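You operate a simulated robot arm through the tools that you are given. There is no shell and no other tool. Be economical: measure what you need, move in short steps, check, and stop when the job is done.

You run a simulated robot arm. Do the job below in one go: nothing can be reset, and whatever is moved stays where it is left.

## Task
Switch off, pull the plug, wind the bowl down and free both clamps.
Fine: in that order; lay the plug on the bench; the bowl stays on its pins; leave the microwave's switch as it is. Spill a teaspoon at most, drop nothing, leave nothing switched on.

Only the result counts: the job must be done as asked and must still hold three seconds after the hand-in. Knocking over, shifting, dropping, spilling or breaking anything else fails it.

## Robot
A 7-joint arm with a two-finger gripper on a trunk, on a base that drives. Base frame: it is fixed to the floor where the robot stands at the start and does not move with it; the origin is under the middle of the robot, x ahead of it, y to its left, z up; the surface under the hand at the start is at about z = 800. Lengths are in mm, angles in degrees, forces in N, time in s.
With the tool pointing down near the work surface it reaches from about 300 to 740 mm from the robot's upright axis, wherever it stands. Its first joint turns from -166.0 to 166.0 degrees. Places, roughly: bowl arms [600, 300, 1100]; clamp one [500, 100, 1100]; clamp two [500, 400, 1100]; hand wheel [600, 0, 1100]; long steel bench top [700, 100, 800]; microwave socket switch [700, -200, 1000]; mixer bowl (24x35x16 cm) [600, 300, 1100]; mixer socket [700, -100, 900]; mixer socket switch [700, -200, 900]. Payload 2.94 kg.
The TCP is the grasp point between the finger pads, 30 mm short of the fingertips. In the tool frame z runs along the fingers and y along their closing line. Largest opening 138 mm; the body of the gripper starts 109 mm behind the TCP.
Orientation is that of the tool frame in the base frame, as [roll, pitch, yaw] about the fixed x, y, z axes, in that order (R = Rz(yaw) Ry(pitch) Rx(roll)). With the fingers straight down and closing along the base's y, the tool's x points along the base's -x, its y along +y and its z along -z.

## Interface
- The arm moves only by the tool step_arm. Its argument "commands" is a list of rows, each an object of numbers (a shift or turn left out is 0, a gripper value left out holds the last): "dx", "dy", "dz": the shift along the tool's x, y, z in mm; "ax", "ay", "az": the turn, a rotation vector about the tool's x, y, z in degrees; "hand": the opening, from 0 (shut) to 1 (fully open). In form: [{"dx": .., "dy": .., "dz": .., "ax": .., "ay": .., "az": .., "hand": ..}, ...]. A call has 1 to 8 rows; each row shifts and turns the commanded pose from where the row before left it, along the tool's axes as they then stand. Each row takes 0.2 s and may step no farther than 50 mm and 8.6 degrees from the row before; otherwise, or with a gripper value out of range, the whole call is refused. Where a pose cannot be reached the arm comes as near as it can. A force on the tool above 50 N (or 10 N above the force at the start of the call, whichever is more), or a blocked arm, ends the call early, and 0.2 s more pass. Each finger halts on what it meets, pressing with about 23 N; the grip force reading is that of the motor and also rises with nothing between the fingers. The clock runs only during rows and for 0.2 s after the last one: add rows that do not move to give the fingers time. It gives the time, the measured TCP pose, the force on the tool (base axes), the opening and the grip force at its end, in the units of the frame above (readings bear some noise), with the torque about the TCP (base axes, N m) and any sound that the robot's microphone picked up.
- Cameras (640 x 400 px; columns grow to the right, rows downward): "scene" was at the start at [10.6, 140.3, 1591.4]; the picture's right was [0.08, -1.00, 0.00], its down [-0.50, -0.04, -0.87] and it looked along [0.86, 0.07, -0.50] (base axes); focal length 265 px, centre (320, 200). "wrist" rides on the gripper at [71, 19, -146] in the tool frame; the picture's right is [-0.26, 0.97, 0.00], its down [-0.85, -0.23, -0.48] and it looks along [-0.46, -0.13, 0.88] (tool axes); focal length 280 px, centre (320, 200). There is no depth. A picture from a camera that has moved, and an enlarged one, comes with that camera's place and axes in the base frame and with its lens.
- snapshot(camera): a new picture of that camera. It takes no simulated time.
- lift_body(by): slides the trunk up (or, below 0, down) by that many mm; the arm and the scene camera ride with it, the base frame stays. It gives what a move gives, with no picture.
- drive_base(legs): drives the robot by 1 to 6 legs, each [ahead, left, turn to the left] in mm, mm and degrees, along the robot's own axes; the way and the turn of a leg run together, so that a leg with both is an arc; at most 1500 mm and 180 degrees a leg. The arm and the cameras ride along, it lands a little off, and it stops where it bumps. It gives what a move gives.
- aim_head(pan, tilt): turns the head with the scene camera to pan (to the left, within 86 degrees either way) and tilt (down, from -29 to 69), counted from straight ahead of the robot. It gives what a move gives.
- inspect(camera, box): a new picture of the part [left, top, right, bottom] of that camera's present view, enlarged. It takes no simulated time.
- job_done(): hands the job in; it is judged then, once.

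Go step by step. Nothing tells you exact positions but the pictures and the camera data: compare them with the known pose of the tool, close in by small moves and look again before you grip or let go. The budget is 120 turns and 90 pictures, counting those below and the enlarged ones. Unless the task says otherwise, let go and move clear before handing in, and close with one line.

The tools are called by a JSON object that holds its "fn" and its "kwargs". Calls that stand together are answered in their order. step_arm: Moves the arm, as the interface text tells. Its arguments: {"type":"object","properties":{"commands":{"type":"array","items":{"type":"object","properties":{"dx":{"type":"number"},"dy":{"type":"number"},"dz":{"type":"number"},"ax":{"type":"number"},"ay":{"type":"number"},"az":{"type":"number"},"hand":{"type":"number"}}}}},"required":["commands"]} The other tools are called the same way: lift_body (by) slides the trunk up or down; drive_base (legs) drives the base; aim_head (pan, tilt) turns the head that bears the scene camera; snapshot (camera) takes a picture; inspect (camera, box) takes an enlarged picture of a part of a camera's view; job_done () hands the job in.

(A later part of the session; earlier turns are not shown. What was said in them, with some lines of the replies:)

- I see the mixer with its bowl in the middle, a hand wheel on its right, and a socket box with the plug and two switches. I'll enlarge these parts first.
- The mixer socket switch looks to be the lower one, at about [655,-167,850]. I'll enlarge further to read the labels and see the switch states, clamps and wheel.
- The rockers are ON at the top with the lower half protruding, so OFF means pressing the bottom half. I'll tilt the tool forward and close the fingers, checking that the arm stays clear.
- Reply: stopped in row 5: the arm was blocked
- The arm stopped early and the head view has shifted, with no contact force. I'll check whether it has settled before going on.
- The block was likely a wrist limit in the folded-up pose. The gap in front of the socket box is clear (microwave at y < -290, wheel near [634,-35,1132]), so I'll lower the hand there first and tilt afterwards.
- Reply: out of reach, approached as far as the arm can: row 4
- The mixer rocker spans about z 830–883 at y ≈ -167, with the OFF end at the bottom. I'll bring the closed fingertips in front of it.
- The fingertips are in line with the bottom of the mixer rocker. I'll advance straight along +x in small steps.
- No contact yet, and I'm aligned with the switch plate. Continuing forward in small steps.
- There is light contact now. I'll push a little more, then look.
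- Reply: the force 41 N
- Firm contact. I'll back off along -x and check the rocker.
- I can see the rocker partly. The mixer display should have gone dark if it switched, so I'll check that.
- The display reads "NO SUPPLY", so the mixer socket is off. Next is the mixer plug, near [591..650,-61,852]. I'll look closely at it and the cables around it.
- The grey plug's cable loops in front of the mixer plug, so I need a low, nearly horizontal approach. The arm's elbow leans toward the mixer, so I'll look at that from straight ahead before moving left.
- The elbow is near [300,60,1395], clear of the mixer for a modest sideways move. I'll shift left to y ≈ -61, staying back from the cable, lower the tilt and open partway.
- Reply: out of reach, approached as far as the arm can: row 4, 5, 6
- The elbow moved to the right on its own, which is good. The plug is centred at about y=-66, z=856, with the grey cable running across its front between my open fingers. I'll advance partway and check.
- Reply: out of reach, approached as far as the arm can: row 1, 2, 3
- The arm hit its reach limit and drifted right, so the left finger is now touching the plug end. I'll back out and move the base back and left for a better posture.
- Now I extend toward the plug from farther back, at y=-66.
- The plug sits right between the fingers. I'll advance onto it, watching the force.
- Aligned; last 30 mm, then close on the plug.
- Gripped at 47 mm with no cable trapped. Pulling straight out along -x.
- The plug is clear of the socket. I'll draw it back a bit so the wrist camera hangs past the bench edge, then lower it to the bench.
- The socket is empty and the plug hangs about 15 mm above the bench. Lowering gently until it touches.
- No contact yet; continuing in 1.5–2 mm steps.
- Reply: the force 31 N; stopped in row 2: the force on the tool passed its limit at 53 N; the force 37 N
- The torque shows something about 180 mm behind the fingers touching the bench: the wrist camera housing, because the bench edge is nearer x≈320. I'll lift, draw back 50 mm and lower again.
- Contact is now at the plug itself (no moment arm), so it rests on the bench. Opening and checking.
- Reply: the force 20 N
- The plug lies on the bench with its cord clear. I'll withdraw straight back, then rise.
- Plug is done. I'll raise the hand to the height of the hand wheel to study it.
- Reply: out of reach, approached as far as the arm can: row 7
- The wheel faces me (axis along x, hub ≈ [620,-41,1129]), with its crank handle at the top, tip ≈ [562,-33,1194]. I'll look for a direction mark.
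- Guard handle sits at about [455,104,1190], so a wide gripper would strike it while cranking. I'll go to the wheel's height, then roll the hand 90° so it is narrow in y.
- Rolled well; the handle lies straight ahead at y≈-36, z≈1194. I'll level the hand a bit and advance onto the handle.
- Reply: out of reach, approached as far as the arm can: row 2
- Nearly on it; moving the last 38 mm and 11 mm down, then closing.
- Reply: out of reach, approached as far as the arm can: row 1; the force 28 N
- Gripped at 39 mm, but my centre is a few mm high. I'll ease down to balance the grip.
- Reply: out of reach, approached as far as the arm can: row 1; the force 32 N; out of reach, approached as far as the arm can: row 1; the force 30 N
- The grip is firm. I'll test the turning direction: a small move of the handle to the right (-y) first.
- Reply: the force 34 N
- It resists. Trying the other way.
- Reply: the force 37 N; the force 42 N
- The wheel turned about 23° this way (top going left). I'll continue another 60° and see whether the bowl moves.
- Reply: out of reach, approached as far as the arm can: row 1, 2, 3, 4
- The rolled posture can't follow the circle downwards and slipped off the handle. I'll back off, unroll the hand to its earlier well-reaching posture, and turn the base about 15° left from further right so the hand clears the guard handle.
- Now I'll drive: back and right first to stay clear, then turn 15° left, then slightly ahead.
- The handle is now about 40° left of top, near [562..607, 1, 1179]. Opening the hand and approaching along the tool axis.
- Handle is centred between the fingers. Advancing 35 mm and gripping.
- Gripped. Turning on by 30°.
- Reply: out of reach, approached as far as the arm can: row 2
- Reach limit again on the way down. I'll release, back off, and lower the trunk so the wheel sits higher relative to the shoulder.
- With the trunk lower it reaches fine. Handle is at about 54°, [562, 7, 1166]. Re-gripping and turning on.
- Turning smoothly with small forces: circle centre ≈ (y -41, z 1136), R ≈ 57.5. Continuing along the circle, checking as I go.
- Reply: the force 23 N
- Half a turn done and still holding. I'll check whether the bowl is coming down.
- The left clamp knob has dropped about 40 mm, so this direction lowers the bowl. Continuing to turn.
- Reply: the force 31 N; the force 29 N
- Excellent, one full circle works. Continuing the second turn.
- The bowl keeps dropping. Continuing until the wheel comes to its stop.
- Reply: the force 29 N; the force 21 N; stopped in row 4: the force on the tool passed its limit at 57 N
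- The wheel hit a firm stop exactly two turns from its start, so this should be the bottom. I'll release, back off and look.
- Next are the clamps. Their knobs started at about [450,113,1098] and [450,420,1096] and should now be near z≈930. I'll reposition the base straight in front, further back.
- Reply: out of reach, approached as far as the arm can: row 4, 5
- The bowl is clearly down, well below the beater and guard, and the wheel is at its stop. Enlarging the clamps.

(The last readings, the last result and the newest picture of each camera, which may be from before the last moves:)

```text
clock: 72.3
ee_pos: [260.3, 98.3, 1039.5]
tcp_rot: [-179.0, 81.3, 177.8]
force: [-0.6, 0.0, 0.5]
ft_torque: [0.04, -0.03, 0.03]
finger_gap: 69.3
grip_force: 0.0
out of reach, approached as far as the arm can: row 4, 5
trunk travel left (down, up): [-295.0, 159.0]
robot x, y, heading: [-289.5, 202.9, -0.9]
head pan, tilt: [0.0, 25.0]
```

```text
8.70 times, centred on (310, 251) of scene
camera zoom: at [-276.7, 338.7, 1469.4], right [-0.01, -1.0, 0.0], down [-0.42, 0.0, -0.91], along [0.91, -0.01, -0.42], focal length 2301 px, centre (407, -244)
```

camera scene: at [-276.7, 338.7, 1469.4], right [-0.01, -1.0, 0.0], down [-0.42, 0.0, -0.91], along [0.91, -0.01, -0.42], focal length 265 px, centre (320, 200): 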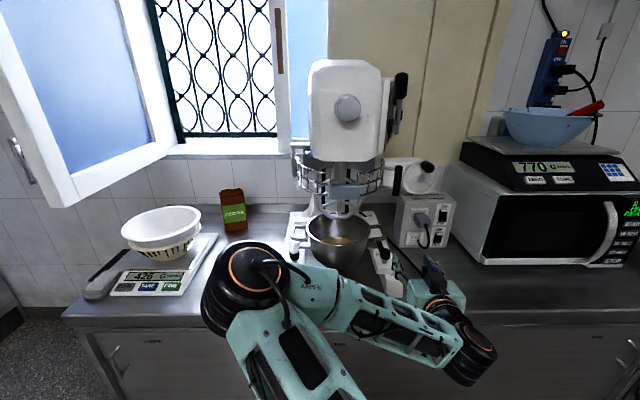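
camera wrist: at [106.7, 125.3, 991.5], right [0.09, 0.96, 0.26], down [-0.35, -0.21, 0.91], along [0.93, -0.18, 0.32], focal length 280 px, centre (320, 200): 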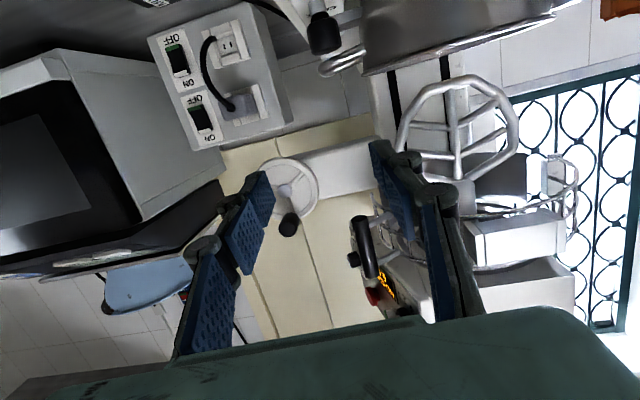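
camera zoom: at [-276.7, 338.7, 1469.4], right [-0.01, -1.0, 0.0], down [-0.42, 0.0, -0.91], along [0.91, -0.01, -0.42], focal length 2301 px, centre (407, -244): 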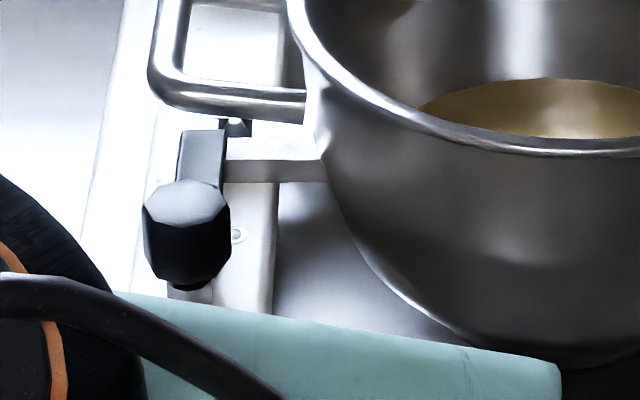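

Each clamp is a black bar under a knob on a vertical post, its end lying over the bowl's ear. So I must grip the knob and twist it so the bar swings outward. I'll tilt the hand to about 45° down (to stay under the guard handle), then drive closer.

{"fn": "step_arm", "kwargs": {"commands": [{"dx": -25, "ay": 8}, {"ay": 8}, {"ay": 8}, {"ay": 8}, {"ay": 5}]}}

{"fn": "drive_base", "kwargs": {"legs": [[110, 0, 0]]}}

{"fn": "snapshot", "kwargs": {"camera": "wrist"}}

```text
clock: 73.5
ee_pos: [262.6, 96.2, 1066.3]
tcp_rot: [-179.7, 44.4, 177.0]
force: [0.2, -0.7, 0.1]
ft_torque: [0.03, 0.0, 0.0]
finger_gap: 68.9
grip_force: 0.1
trunk travel left (down, up): [-295.0, 159.0]
robot x, y, heading: [-292.3, 205.3, -0.5]
head pan, tilt: [0.0, 25.0]
```

```text
clock: 74.7
ee_pos: [373.0, 95.8, 1065.7]
tcp_rot: [-179.7, 44.3, 177.0]
force: [-0.6, 0.6, -0.1]
ft_torque: [-0.02, -0.01, 0.0]
finger_gap: 69.1
grip_force: 0.0
trunk travel left (down, up): [-295.0, 159.0]
robot x, y, heading: [-181.7, 205.5, -0.6]
head pan, tilt: [0.0, 25.0]
```

```text
18 pictures are left
camera wrist: at [221.4, 123.1, 1120.6], right [0.24, 0.95, 0.18], down [0.26, -0.24, 0.93], along [0.93, -0.18, -0.31], focal length 280 px, centre (320, 200)
```

wrist: 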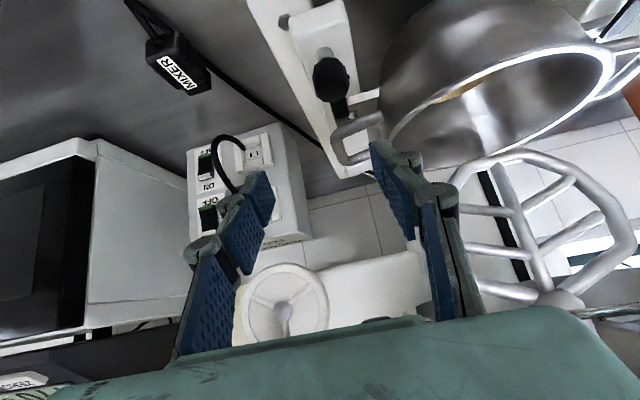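

The knob is at about [450,111,930]. I'll swing the hand's heading about 42° to the left around the vertical, so I come in from the outer right side and can twist clockwise with room.

{"fn": "step_arm", "kwargs": {"commands": [{"ax": -5.93, "az": -6.09}, {"ax": -5.93, "az": -6.09}, {"ax": -5.93, "az": -6.09}, {"ax": -5.93, "az": -6.09}, {"ax": -5.93, "az": -6.09}]}}

```text
clock: 75.9
ee_pos: [373.0, 95.7, 1066.4]
tcp_rot: [-179.6, 44.2, -140.2]
force: [-0.4, 0.4, 0.5]
ft_torque: [0.0, -0.03, -0.01]
finger_gap: 69.0
grip_force: 0.0
trunk travel left (down, up): [-295.0, 159.0]
robot x, y, heading: [-183.3, 204.0, -0.7]
head pan, tilt: [0.0, 25.0]
```

{"fn": "step_arm", "kwargs": {"commands": [{"dx": 22.3, "dy": -18.7, "dz": 23}, {"dx": 22.3, "dy": -18.7, "dz": 23}]}}

{"fn": "snapshot", "kwargs": {"camera": "wrist"}}

```text
clock: 76.5
ee_pos: [396.6, 68.9, 1001.5]
tcp_rot: [-179.7, 44.2, -140.5]
force: [0.2, 0.8, -0.1]
ft_torque: [-0.01, -0.01, 0.01]
finger_gap: 69.1
grip_force: 0.0
trunk travel left (down, up): [-295.0, 159.0]
robot x, y, heading: [-178.3, 205.8, -0.9]
head pan, tilt: [0.0, 25.0]
```

```text
17 pictures are left
camera wrist: at [267.4, -12.7, 1056.4], right [-0.47, 0.87, 0.18], down [0.36, 0.0, 0.93], along [0.81, 0.5, -0.31], focal length 280 px, centre (320, 200)
```

wrist: 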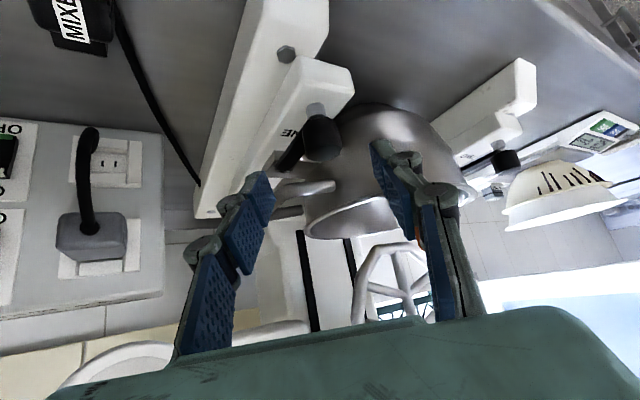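

The knob lies in line between the fingers; the label and bar are clear. Advancing onto the knob and closing.

{"fn": "step_arm", "kwargs": {"commands": [{"dz": 28, "dy": 0.5}, {"dz": 28, "dy": 0.5}, {"dz": 23, "dy": 0.5}, {"hand": 0.1}, {}, {}]}}

{"fn": "snapshot", "kwargs": {"camera": "wrist"}}

```text
clock: 77.9
ee_pos: [440.3, 106.3, 944.7]
tcp_rot: [-179.7, 44.3, -140.4]
force: [-5.6, 3.8, -1.8]
ft_torque: [0.37, -0.08, 0.03]
finger_gap: 32.8
grip_force: 44.6
trunk travel left (down, up): [-295.0, 159.0]
robot x, y, heading: [-182.2, 202.7, -0.6]
head pan, tilt: [0.0, 25.0]
```

```text
16 pictures are left
camera wrist: at [310.1, 23.9, 1000.3], right [-0.47, 0.86, 0.18], down [0.36, 0.0, 0.93], along [0.81, 0.5, -0.31], focal length 280 px, centre (320, 200)
```

wrist: 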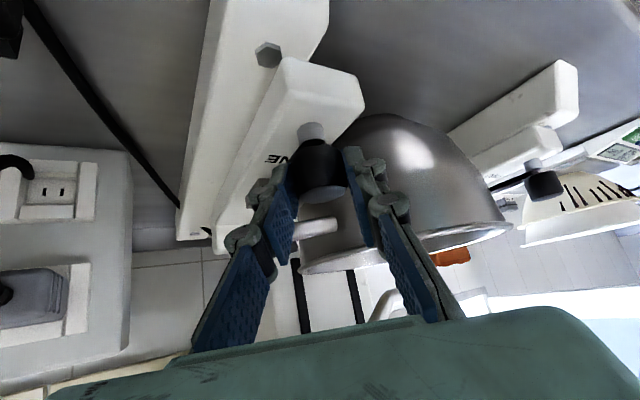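

Gripped firmly on the knob. Twisting clockwise (seen from above) a little to test.

{"fn": "step_arm", "kwargs": {"commands": [{"ax": 5.6, "az": 5.7, "dy": 1.8}, {"ax": 5.6, "az": 5.7, "dy": 1.8}]}}

```text
clock: 78.5
ee_pos: [438.8, 108.5, 944.3]
tcp_rot: [-179.7, 44.2, -156.3]
force: [4.8, 8.6, -6.1]
ft_torque: [0.04, -0.26, 0.07]
finger_gap: 32.6
grip_force: 44.7
trunk travel left (down, up): [-295.0, 159.0]
robot x, y, heading: [-182.4, 205.2, -0.1]
head pan, tilt: [0.0, 25.0]
```

It turns easily. Continuing another 40°, then looking.

{"fn": "step_arm", "kwargs": {"commands": [{"ax": 5.6, "az": 5.7, "dy": 1.8}, {"ax": 5.6, "az": 5.7, "dy": 1.8}, {"ax": 5.6, "az": 5.7, "dy": 1.8}, {"ax": 5.6, "az": 5.7, "dy": 1.8}, {"ax": 5.6, "az": 5.7, "dy": 1.8}]}}

{"fn": "inspect", "kwargs": {"camera": "wrist", "box": [200, 30, 420, 250]}}

```text
clock: 79.7
ee_pos: [437.3, 115.8, 943.9]
tcp_rot: [-179.7, 44.6, 163.8]
force: [14.9, 7.5, -0.3]
ft_torque: [-0.09, -0.41, 0.12]
finger_gap: 32.9
grip_force: 45.4
trunk travel left (down, up): [-295.0, 159.0]
robot x, y, heading: [-178.8, 206.8, -0.5]
head pan, tilt: [0.0, 25.0]
```

```text
1.82 times, centred on (310, 140) of wrist
camera zoom: at [296.1, 177.7, 999.3], right [0.45, 0.87, 0.18], down [0.2, -0.29, 0.94], along [0.87, -0.39, -0.3], focal length 510 px, centre (338, 309)
```

zoom: 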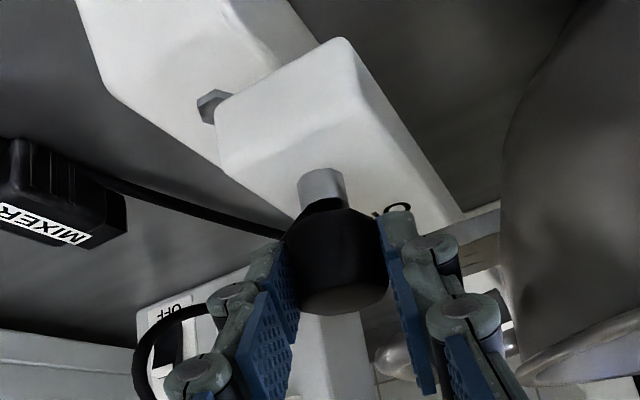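

About 56° turned. I'll release, back away along the tool axis and view the bar.

{"fn": "step_arm", "kwargs": {"commands": [{"hand": 0.45}, {}, {"dz": -35}, {"dz": -40}, {"dz": -20}]}}

{"fn": "inspect", "kwargs": {"camera": "wrist", "box": [200, 20, 420, 200]}}

```text
clock: 80.9
ee_pos: [370.9, 133.3, 1013.7]
tcp_rot: [-179.4, 44.5, 163.7]
force: [0.2, 0.1, -0.6]
ft_torque: [0.0, 0.02, 0.01]
finger_gap: 62.1
grip_force: 0.0
trunk travel left (down, up): [-295.0, 159.0]
robot x, y, heading: [-182.4, 201.5, -0.7]
head pan, tilt: [0.0, 25.0]
```

```text
2.22 times, centred on (310, 110) of wrist
camera zoom: at [230.1, 195.4, 1067.4], right [0.46, 0.87, 0.18], down [0.2, -0.29, 0.94], along [0.87, -0.39, -0.3], focal length 623 px, centre (342, 400)
```

zoom: 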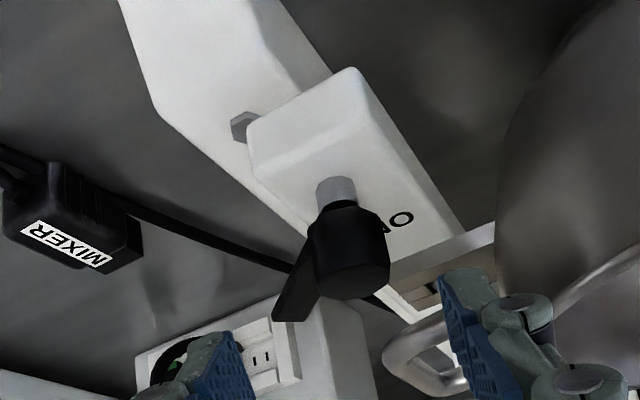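

The bar has swung outward about 55° and is off the ear. To make sure, I'll regrip and turn it further to about 90°.

{"fn": "step_arm", "kwargs": {"commands": [{"ax": -5.6, "az": -5.7}, {"ax": -5.6, "az": -5.7}, {"ax": -5.6, "az": -5.7}, {"ax": -5.6, "az": -5.7}, {"ax": -5.6, "az": -5.7}, {"ax": -5.6, "az": -5.7}, {"ax": -5.6, "az": -5.7}]}}

{"fn": "step_arm", "kwargs": {"commands": [{"dx": 11.5, "dy": -32.5, "dz": -2.8}, {"dx": 11.5, "dy": -32.5, "dz": -2.8}, {}]}}

{"fn": "snapshot", "kwargs": {"camera": "wrist"}}

```text
clock: 82.5
ee_pos: [371.0, 133.8, 1013.5]
tcp_rot: [-179.8, 44.2, -140.4]
force: [-0.9, -0.3, 0.9]
ft_torque: [-0.02, -0.05, 0.01]
finger_gap: 62.1
grip_force: 0.0
trunk travel left (down, up): [-295.0, 159.0]
robot x, y, heading: [-178.8, 205.7, -0.7]
head pan, tilt: [0.0, 25.0]
```

```text
clock: 83.3
ee_pos: [398.0, 70.6, 999.3]
tcp_rot: [-179.8, 44.2, -140.4]
force: [0.2, -0.3, -0.4]
ft_torque: [0.04, 0.0, 0.01]
finger_gap: 62.2
grip_force: 0.1
trunk travel left (down, up): [-295.0, 159.0]
robot x, y, heading: [-182.5, 201.7, -0.5]
head pan, tilt: [0.0, 25.0]
```

```text
13 pictures are left
camera wrist: at [267.2, -12.0, 1055.5], right [-0.47, 0.87, 0.18], down [0.36, 0.0, 0.93], along [0.81, 0.5, -0.31], focal length 280 px, centre (320, 200)
```

wrist: 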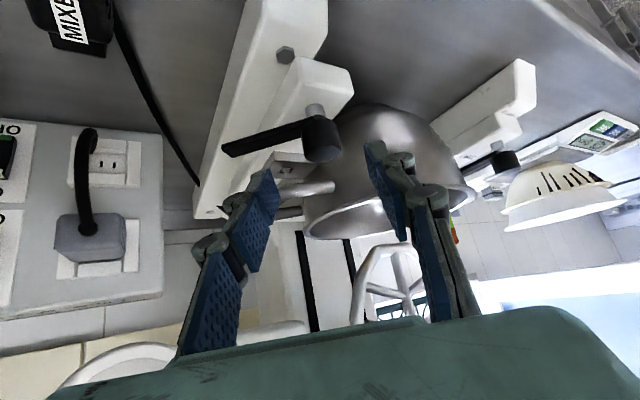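

Same line as before. Regripping and twisting about 36° more.

{"fn": "step_arm", "kwargs": {"commands": [{"dz": 28}, {"dz": 28}, {"dz": 20}, {"hand": 0.1}, {}, {}]}}

{"fn": "step_arm", "kwargs": {"commands": [{"ax": 5.6, "az": 5.7, "dy": 1.8}, {"ax": 5.6, "az": 5.7, "dy": 1.8}, {"ax": 5.6, "az": 5.7, "dy": 1.8}, {"ax": 5.6, "az": 5.7, "dy": 1.8}, {"ax": 3, "az": 3.1, "dy": 1}]}}

{"fn": "step_arm", "kwargs": {"commands": [{"hand": 0.45}, {}, {"dz": -35}, {"dz": -40}, {"dz": -35}]}}

{"fn": "snapshot", "kwargs": {"camera": "wrist"}}

```text
clock: 84.7
ee_pos: [439.2, 105.9, 945.6]
tcp_rot: [-179.9, 44.1, -140.5]
force: [-9.7, 6.3, -3.9]
ft_torque: [0.46, 0.06, 0.1]
finger_gap: 33.5
grip_force: 45.1
trunk travel left (down, up): [-295.0, 159.0]
robot x, y, heading: [-180.7, 202.6, -0.3]
head pan, tilt: [0.0, 25.0]
```

```text
clock: 85.9
ee_pos: [434.3, 112.6, 945.9]
tcp_rot: [-179.3, 44.2, -176.4]
force: [-7.5, 7.4, -9.2]
ft_torque: [-0.07, 1.22, 0.09]
finger_gap: 33.1
grip_force: 45.1
trunk travel left (down, up): [-295.0, 159.0]
robot x, y, heading: [-180.4, 204.9, -0.9]
head pan, tilt: [0.0, 25.0]
```

```text
clock: 87.1
ee_pos: [358.0, 109.0, 1022.4]
tcp_rot: [-179.5, 44.4, -176.6]
force: [0.5, -0.5, -0.4]
ft_torque: [-0.02, 0.01, -0.01]
finger_gap: 62.4
grip_force: 0.1
trunk travel left (down, up): [-295.0, 159.0]
robot x, y, heading: [-183.7, 203.7, -0.4]
head pan, tilt: [0.0, 25.0]
```

```text
12 pictures are left
camera wrist: at [203.3, 119.6, 1077.5], right [0.13, 0.97, 0.18], down [0.29, -0.21, 0.93], along [0.95, -0.07, -0.31], focal length 280 px, centre (320, 200)
```

wrist: 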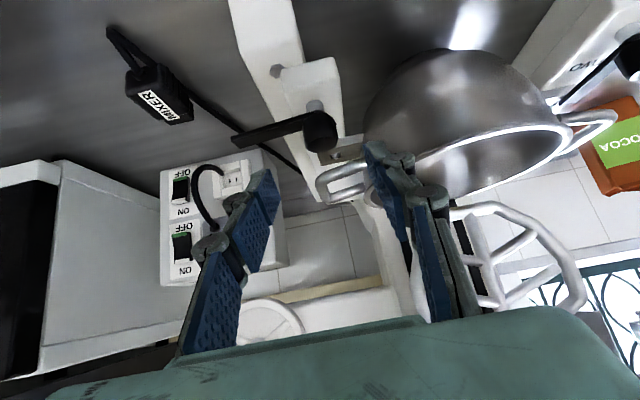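

Clamp one now stands about 90° out. For clamp two I'll back off, drive left, and turn the hand's heading to the right for the mirrored approach.

{"fn": "drive_base", "kwargs": {"legs": [[-120, 0, 0], [0, 280, 0]]}}

{"fn": "step_arm", "kwargs": {"commands": [{"ax": 5.6, "az": 5.7}, {"ax": 5.6, "az": 5.7}, {"ax": 5.6, "az": 5.7}, {"ax": 5.6, "az": 5.7}, {"ax": 5.6, "az": 5.7}]}}

{"fn": "snapshot", "kwargs": {"camera": "wrist"}}

{"fn": "snapshot", "kwargs": {"camera": "scene"}}

```text
clock: 91.0
ee_pos: [241.1, 386.5, 1023.1]
tcp_rot: [-179.6, 44.2, -176.7]
force: [-0.1, 0.1, -1.3]
ft_torque: [-0.01, -0.01, -0.02]
finger_gap: 62.0
grip_force: 0.0
trunk travel left (down, up): [-295.0, 159.0]
robot x, y, heading: [-298.4, 482.0, -0.4]
head pan, tilt: [0.0, 25.0]
```

```text
clock: 92.2
ee_pos: [238.7, 385.9, 1009.7]
tcp_rot: [-179.1, 42.7, 151.4]
force: [0.4, -0.3, 0.0]
ft_torque: [0.03, -0.01, 0.0]
finger_gap: 62.3
grip_force: 0.1
out of reach, approached as far as the arm can: row 2, 3
trunk travel left (down, up): [-295.0, 159.0]
robot x, y, heading: [-298.3, 485.3, -0.6]
head pan, tilt: [0.0, 25.0]
```

```text
11 pictures are left
camera wrist: at [116.6, 477.2, 1069.0], right [0.64, 0.75, 0.17], down [0.16, -0.34, 0.93], along [0.75, -0.57, -0.33], focal length 280 px, centre (320, 200)
```

wrist: 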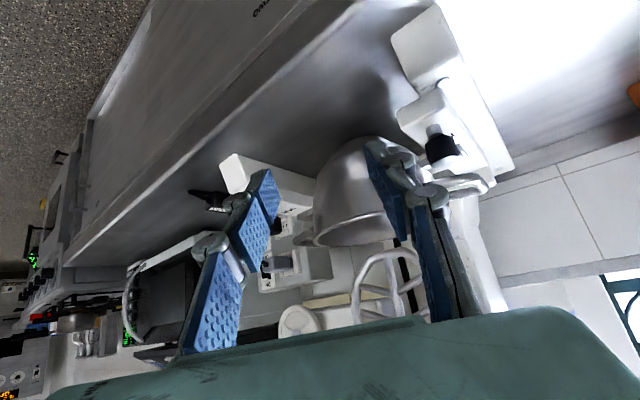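

```text
10 pictures are left
camera scene: at [-283.9, 617.5, 1469.2], right [-0.01, -1.0, 0.0], down [-0.42, 0.0, -0.91], along [0.91, -0.01, -0.42], focal length 265 px, centre (320, 200)
```

scene: 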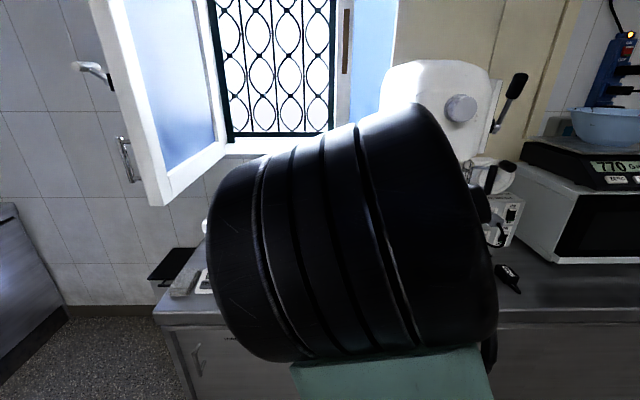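

The arm is cramped with this heading, so I'll move the base left and turn it 30° right; then the hand's heading suits the arm.

{"fn": "drive_base", "kwargs": {"legs": [[0, 340, 0], [0, 0, -30]]}}

{"fn": "step_arm", "kwargs": {"commands": [{"ax": -5.6, "az": -5.7}, {"ax": -5.6, "az": -5.7}, {"ax": -5.6, "az": -5.7}]}}

```text
clock: 97.2
ee_pos: [121.7, 466.8, 1009.0]
tcp_rot: [-179.2, 42.7, 121.3]
force: [-0.5, 0.6, 0.6]
ft_torque: [-0.03, -0.03, 0.02]
finger_gap: 61.9
grip_force: 0.0
trunk travel left (down, up): [-295.0, 159.0]
robot x, y, heading: [-291.7, 821.8, -30.5]
head pan, tilt: [0.0, 25.0]
```

```text
clock: 98.0
ee_pos: [118.7, 466.7, 999.3]
tcp_rot: [179.6, 41.1, 138.9]
force: [-3.8, -4.6, -0.9]
ft_torque: [0.44, -0.35, 0.53]
finger_gap: 62.3
grip_force: 0.0
out of reach, approached as far as the arm can: row 3
trunk travel left (down, up): [-295.0, 159.0]
robot x, y, heading: [-289.6, 819.5, -31.0]
head pan, tilt: [0.0, 25.0]
```

{"fn": "drive_base", "kwargs": {"legs": [[200, 115, 0]]}}

{"fn": "step_arm", "kwargs": {"commands": [{}]}}

{"fn": "snapshot", "kwargs": {"camera": "wrist"}}

```text
clock: 99.8
ee_pos: [345.5, 464.2, 999.0]
tcp_rot: [179.6, 41.0, 138.9]
force: [-0.2, -0.4, 0.1]
ft_torque: [-0.01, 0.01, -0.01]
finger_gap: 62.0
grip_force: 0.1
trunk travel left (down, up): [-295.0, 159.0]
robot x, y, heading: [-69.1, 821.1, -30.9]
head pan, tilt: [0.0, 25.0]
```

```text
clock: 100.2
ee_pos: [346.8, 463.5, 998.4]
tcp_rot: [179.6, 40.9, 138.7]
force: [-0.2, 0.4, 0.6]
ft_torque: [0.0, -0.04, 0.0]
finger_gap: 62.2
grip_force: 0.1
trunk travel left (down, up): [-295.0, 159.0]
robot x, y, heading: [-68.5, 818.4, -31.1]
head pan, tilt: [0.0, 25.0]
```

```text
9 pictures are left
camera wrist: at [246.3, 575.8, 1062.7], right [0.78, 0.6, 0.18], down [0.09, -0.39, 0.91], along [0.62, -0.7, -0.36], focal length 280 px, centre (320, 200)
```

wrist: 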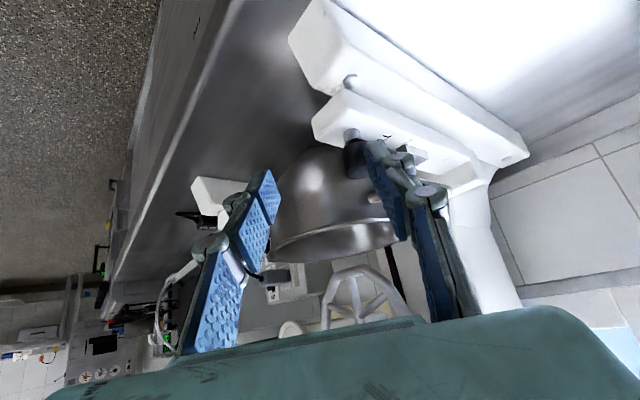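

Knob two is at about [449,415,928]. I'll line up 45 mm short of it and check.

{"fn": "step_arm", "kwargs": {"commands": [{"dx": -19, "dy": 15.3, "dz": 20}, {"dx": -19, "dy": 15.3, "dz": 25}, {"dz": 14}]}}

{"fn": "snapshot", "kwargs": {"camera": "wrist"}}

```text
clock: 101.0
ee_pos: [417.7, 441.4, 982.1]
tcp_rot: [179.5, 41.1, 138.7]
force: [-0.2, 0.3, 1.1]
ft_torque: [0.02, 0.02, -0.02]
finger_gap: 62.0
grip_force: 0.1
trunk travel left (down, up): [-295.0, 159.0]
robot x, y, heading: [-67.4, 821.6, -30.8]
head pan, tilt: [0.0, 25.0]
```

```text
8 pictures are left
camera wrist: at [317.0, 553.4, 1045.7], right [0.78, 0.6, 0.18], down [0.09, -0.39, 0.91], along [0.62, -0.7, -0.36], focal length 280 px, centre (320, 200)
```

wrist: 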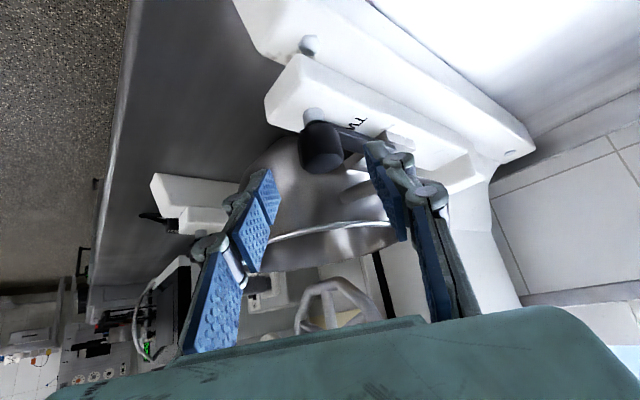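

Well aligned: knob at [449,417,930]. Advancing and gripping.

{"fn": "step_arm", "kwargs": {"commands": [{"dx": 1.4, "dy": 0.7, "dz": 16}, {"dx": 1.4, "dy": 0.7, "dz": 16}, {"dx": 1.4, "dy": 0.7, "dz": 14.5}, {"hand": 0.1}, {}, {}]}}

{"fn": "step_arm", "kwargs": {"commands": [{"ax": -5.25, "az": -6.04, "dy": -1.8}, {"ax": -5.25, "az": -6.04, "dy": -1.8}]}}

```text
clock: 102.3
ee_pos: [439.1, 423.9, 942.5]
tcp_rot: [179.5, 41.1, 138.6]
force: [-6.7, -9.0, -1.8]
ft_torque: [-0.54, 0.04, -0.12]
finger_gap: 32.9
grip_force: 44.7
trunk travel left (down, up): [-295.0, 159.0]
robot x, y, heading: [-65.7, 818.3, -31.1]
head pan, tilt: [0.0, 25.0]
```

```text
clock: 103.0
ee_pos: [436.0, 423.0, 942.3]
tcp_rot: [179.7, 41.2, 154.7]
force: [0.5, -9.4, 2.7]
ft_torque: [-0.08, -0.37, -0.07]
finger_gap: 32.9
grip_force: 45.1
trunk travel left (down, up): [-295.0, 159.0]
robot x, y, heading: [-66.3, 815.9, -31.0]
head pan, tilt: [0.0, 25.0]
```

Gripped and turning. Continuing 40° more.

{"fn": "step_arm", "kwargs": {"commands": [{"ax": -5.25, "az": -6.04, "dy": -1.8}, {"ax": -5.25, "az": -6.04, "dy": -1.8}, {"ax": -5.25, "az": -6.04, "dy": -1.8}, {"ax": -5.25, "az": -6.04, "dy": -1.8}, {"ax": -5.25, "az": -6.04, "dy": -1.8}]}}

{"fn": "step_arm", "kwargs": {"commands": [{"hand": 0.45}, {}, {"dz": -35}, {"dz": -40}, {"dz": -25}]}}

{"fn": "snapshot", "kwargs": {"camera": "wrist"}}

```text
clock: 104.2
ee_pos: [437.0, 411.9, 943.0]
tcp_rot: [179.8, 41.6, -165.0]
force: [-3.7, -7.7, 8.7]
ft_torque: [0.11, -0.26, -0.1]
finger_gap: 32.7
grip_force: 45.0
trunk travel left (down, up): [-295.0, 159.0]
robot x, y, heading: [-67.4, 820.2, -30.9]
head pan, tilt: [0.0, 25.0]
```

```text
clock: 105.3
ee_pos: [372.2, 397.2, 1016.6]
tcp_rot: [179.8, 41.3, -165.1]
force: [0.7, -0.3, -0.8]
ft_torque: [0.04, 0.0, -0.02]
finger_gap: 62.1
grip_force: 0.1
trunk travel left (down, up): [-295.0, 159.0]
robot x, y, heading: [-66.7, 816.1, -31.0]
head pan, tilt: [0.0, 25.0]
```

```text
7 pictures are left
camera wrist: at [222.1, 376.5, 1080.2], right [-0.06, 0.98, 0.18], down [0.37, -0.14, 0.92], along [0.93, 0.12, -0.36], focal length 280 px, centre (320, 200)
```

wrist: 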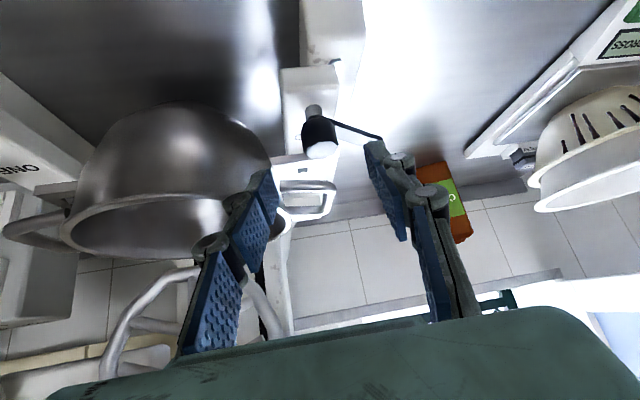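

The second bar has swung outward too. I'll regrip and take it to about 90° as well.

{"fn": "step_arm", "kwargs": {"commands": [{"ax": 5.25, "az": 6.04, "dz": -5}, {"ax": 5.25, "az": 6.04}, {"ax": 5.25, "az": 6.04}, {"ax": 5.25, "az": 6.04}, {"ax": 5.25, "az": 6.04}, {"ax": 5.25, "az": 6.04}, {"ax": 5.25, "az": 6.04}]}}

{"fn": "step_arm", "kwargs": {"commands": [{"dx": 9.3, "dy": 31.7}, {"dx": 9.3, "dy": 31.7}, {}]}}

{"fn": "snapshot", "kwargs": {"camera": "wrist"}}

```text
clock: 107.0
ee_pos: [371.1, 396.7, 1022.0]
tcp_rot: [179.6, 41.1, 138.8]
force: [-0.6, -1.0, -0.4]
ft_torque: [0.02, 0.0, 0.04]
finger_gap: 62.5
grip_force: 0.0
trunk travel left (down, up): [-295.0, 159.0]
robot x, y, heading: [-68.0, 813.1, -31.2]
head pan, tilt: [0.0, 25.0]
```

```text
clock: 107.8
ee_pos: [399.5, 455.7, 1009.1]
tcp_rot: [179.6, 41.0, 138.7]
force: [0.0, 0.2, -0.6]
ft_torque: [-0.04, 0.01, -0.04]
finger_gap: 62.0
grip_force: 0.1
trunk travel left (down, up): [-295.0, 159.0]
robot x, y, heading: [-65.9, 818.0, -31.0]
head pan, tilt: [0.0, 25.0]
```

```text
6 pictures are left
camera wrist: at [298.8, 567.7, 1073.7], right [0.78, 0.6, 0.18], down [0.09, -0.39, 0.91], along [0.62, -0.7, -0.36], focal length 280 px, centre (320, 200)
```

wrist: 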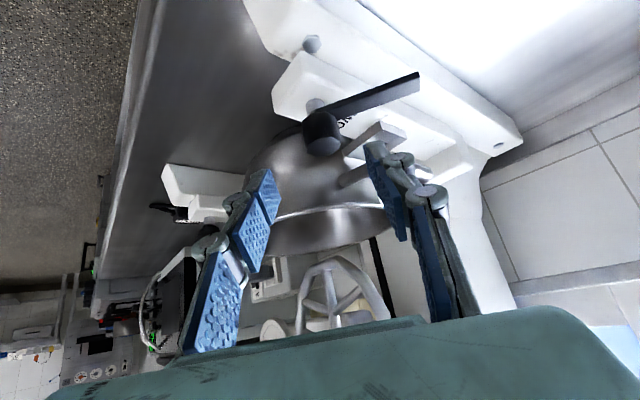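

{"fn": "step_arm", "kwargs": {"commands": [{"dx": 1.6, "dy": 0.7, "dz": 28}, {"dx": 1.6, "dy": 0.7, "dz": 28}, {"dx": 1.6, "dy": 0.7, "dz": 27}, {"hand": 0.1}, {}, {}]}}

{"fn": "step_arm", "kwargs": {"commands": [{"ax": -5.25, "az": -6.04, "dy": -1.8}, {"ax": -5.25, "az": -6.04, "dy": -1.8}, {"ax": -5.25, "az": -6.04, "dy": -1.8}, {"ax": -5.25, "az": -6.04, "dy": -1.8}, {"ax": -2.6, "az": -3, "dy": -1}]}}

{"fn": "step_arm", "kwargs": {"commands": [{"hand": 0.45}, {}, {"dz": -35}, {"dz": -40}, {"dz": -40}, {"dz": -35}]}}

{"fn": "snapshot", "kwargs": {"camera": "wrist"}}

```text
clock: 109.2
ee_pos: [439.3, 423.7, 946.1]
tcp_rot: [179.6, 41.3, 138.9]
force: [3.0, 1.0, 10.0]
ft_torque: [-0.11, -0.39, 0.02]
finger_gap: 33.1
grip_force: 45.4
trunk travel left (down, up): [-295.0, 159.0]
robot x, y, heading: [-66.6, 815.7, -31.1]
head pan, tilt: [0.0, 25.0]
```

```text
clock: 110.3
ee_pos: [437.3, 416.7, 946.0]
tcp_rot: [179.9, 41.5, 175.1]
force: [2.3, 6.0, 21.4]
ft_torque: [0.23, -1.19, 0.05]
finger_gap: 33.4
grip_force: 45.2
trunk travel left (down, up): [-295.0, 159.0]
robot x, y, heading: [-60.4, 821.2, -30.7]
head pan, tilt: [0.0, 25.0]
```

```text
clock: 111.8
ee_pos: [338.2, 425.0, 1057.0]
tcp_rot: [179.7, 41.2, 174.7]
force: [-0.3, -0.3, -0.1]
ft_torque: [0.04, 0.03, -0.02]
finger_gap: 62.2
grip_force: 0.2
trunk travel left (down, up): [-295.0, 159.0]
robot x, y, heading: [-66.3, 814.9, -31.2]
head pan, tilt: [0.0, 25.0]
```

```text
5 pictures are left
camera wrist: at [191.9, 455.6, 1120.1], right [0.28, 0.94, 0.18], down [0.3, -0.26, 0.92], along [0.91, -0.2, -0.36], focal length 280 px, centre (320, 200)
```

wrist: 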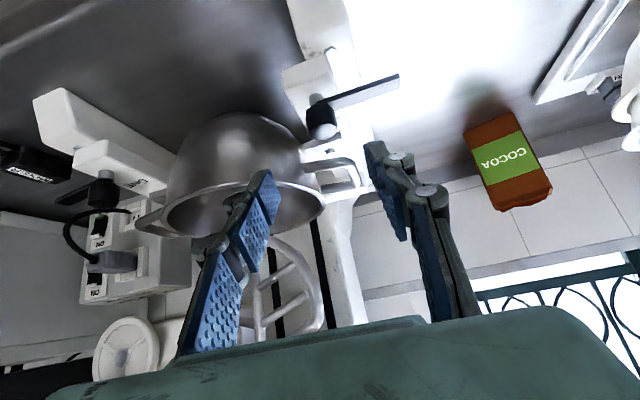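

Both bars now stand well clear of the ears, the bowl sits on its pins, and the plug lies on the bench. I'll drive back clear and take one last look.

{"fn": "drive_base", "kwargs": {"legs": [[-180, 0, 0]]}}

{"fn": "aim_head", "kwargs": {"pan": -10, "tilt": 25}}

{"fn": "snapshot", "kwargs": {"camera": "scene"}}

{"fn": "snapshot", "kwargs": {"camera": "wrist"}}

```text
clock: 113.3
ee_pos: [184.1, 518.2, 1057.2]
tcp_rot: [179.7, 41.1, 175.0]
force: [-0.6, 0.4, 0.3]
ft_torque: [0.03, 0.0, -0.01]
finger_gap: 62.0
grip_force: 0.0
trunk travel left (down, up): [-295.0, 159.0]
robot x, y, heading: [-225.3, 911.2, -30.7]
head pan, tilt: [0.0, 25.0]
```

```text
clock: 114.0
ee_pos: [185.9, 518.0, 1056.5]
tcp_rot: [179.7, 41.2, 175.0]
force: [0.4, -0.9, 0.5]
ft_torque: [-0.01, -0.02, -0.04]
finger_gap: 62.2
grip_force: 0.0
trunk travel left (down, up): [-295.0, 159.0]
robot x, y, heading: [-217.1, 911.4, -30.8]
head pan, tilt: [-10.0, 25.0]
```

```text
4 pictures are left
camera scene: at [-150.5, 1005.6, 1469.3], right [-0.65, -0.76, 0.0], down [-0.32, 0.28, -0.91], along [0.69, -0.59, -0.42], focal length 265 px, centre (320, 200)
```

scene: 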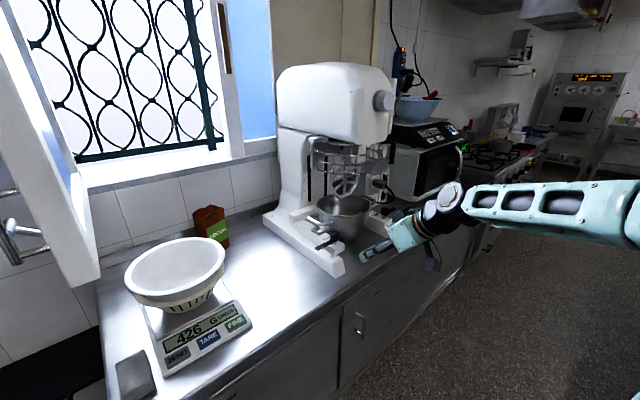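

```text
3 pictures are left
camera wrist: at [37.8, 549.2, 1119.9], right [0.28, 0.94, 0.18], down [0.3, -0.26, 0.92], along [0.91, -0.2, -0.36], focal length 280 px, centre (320, 200)
```

wrist: 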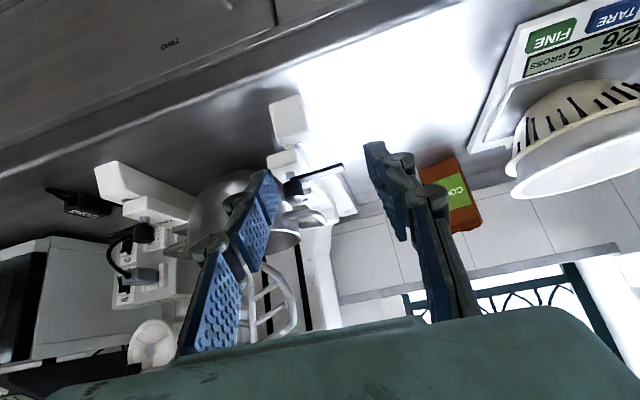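

Everything is in place: the mixer socket is off, the plug is on the bench, the bowl is down on its pins, both clamp bars are swung out and the arm is clear. Handing in.

{"fn": "job_done", "kwargs": {}}

```text
The job is handed in.
```

I did the job in the order you asked: the mixer socket is off, the plug is on the bench, the bowl is wound down onto its pins, both clamps are free, and I left the microwave's switch alone.
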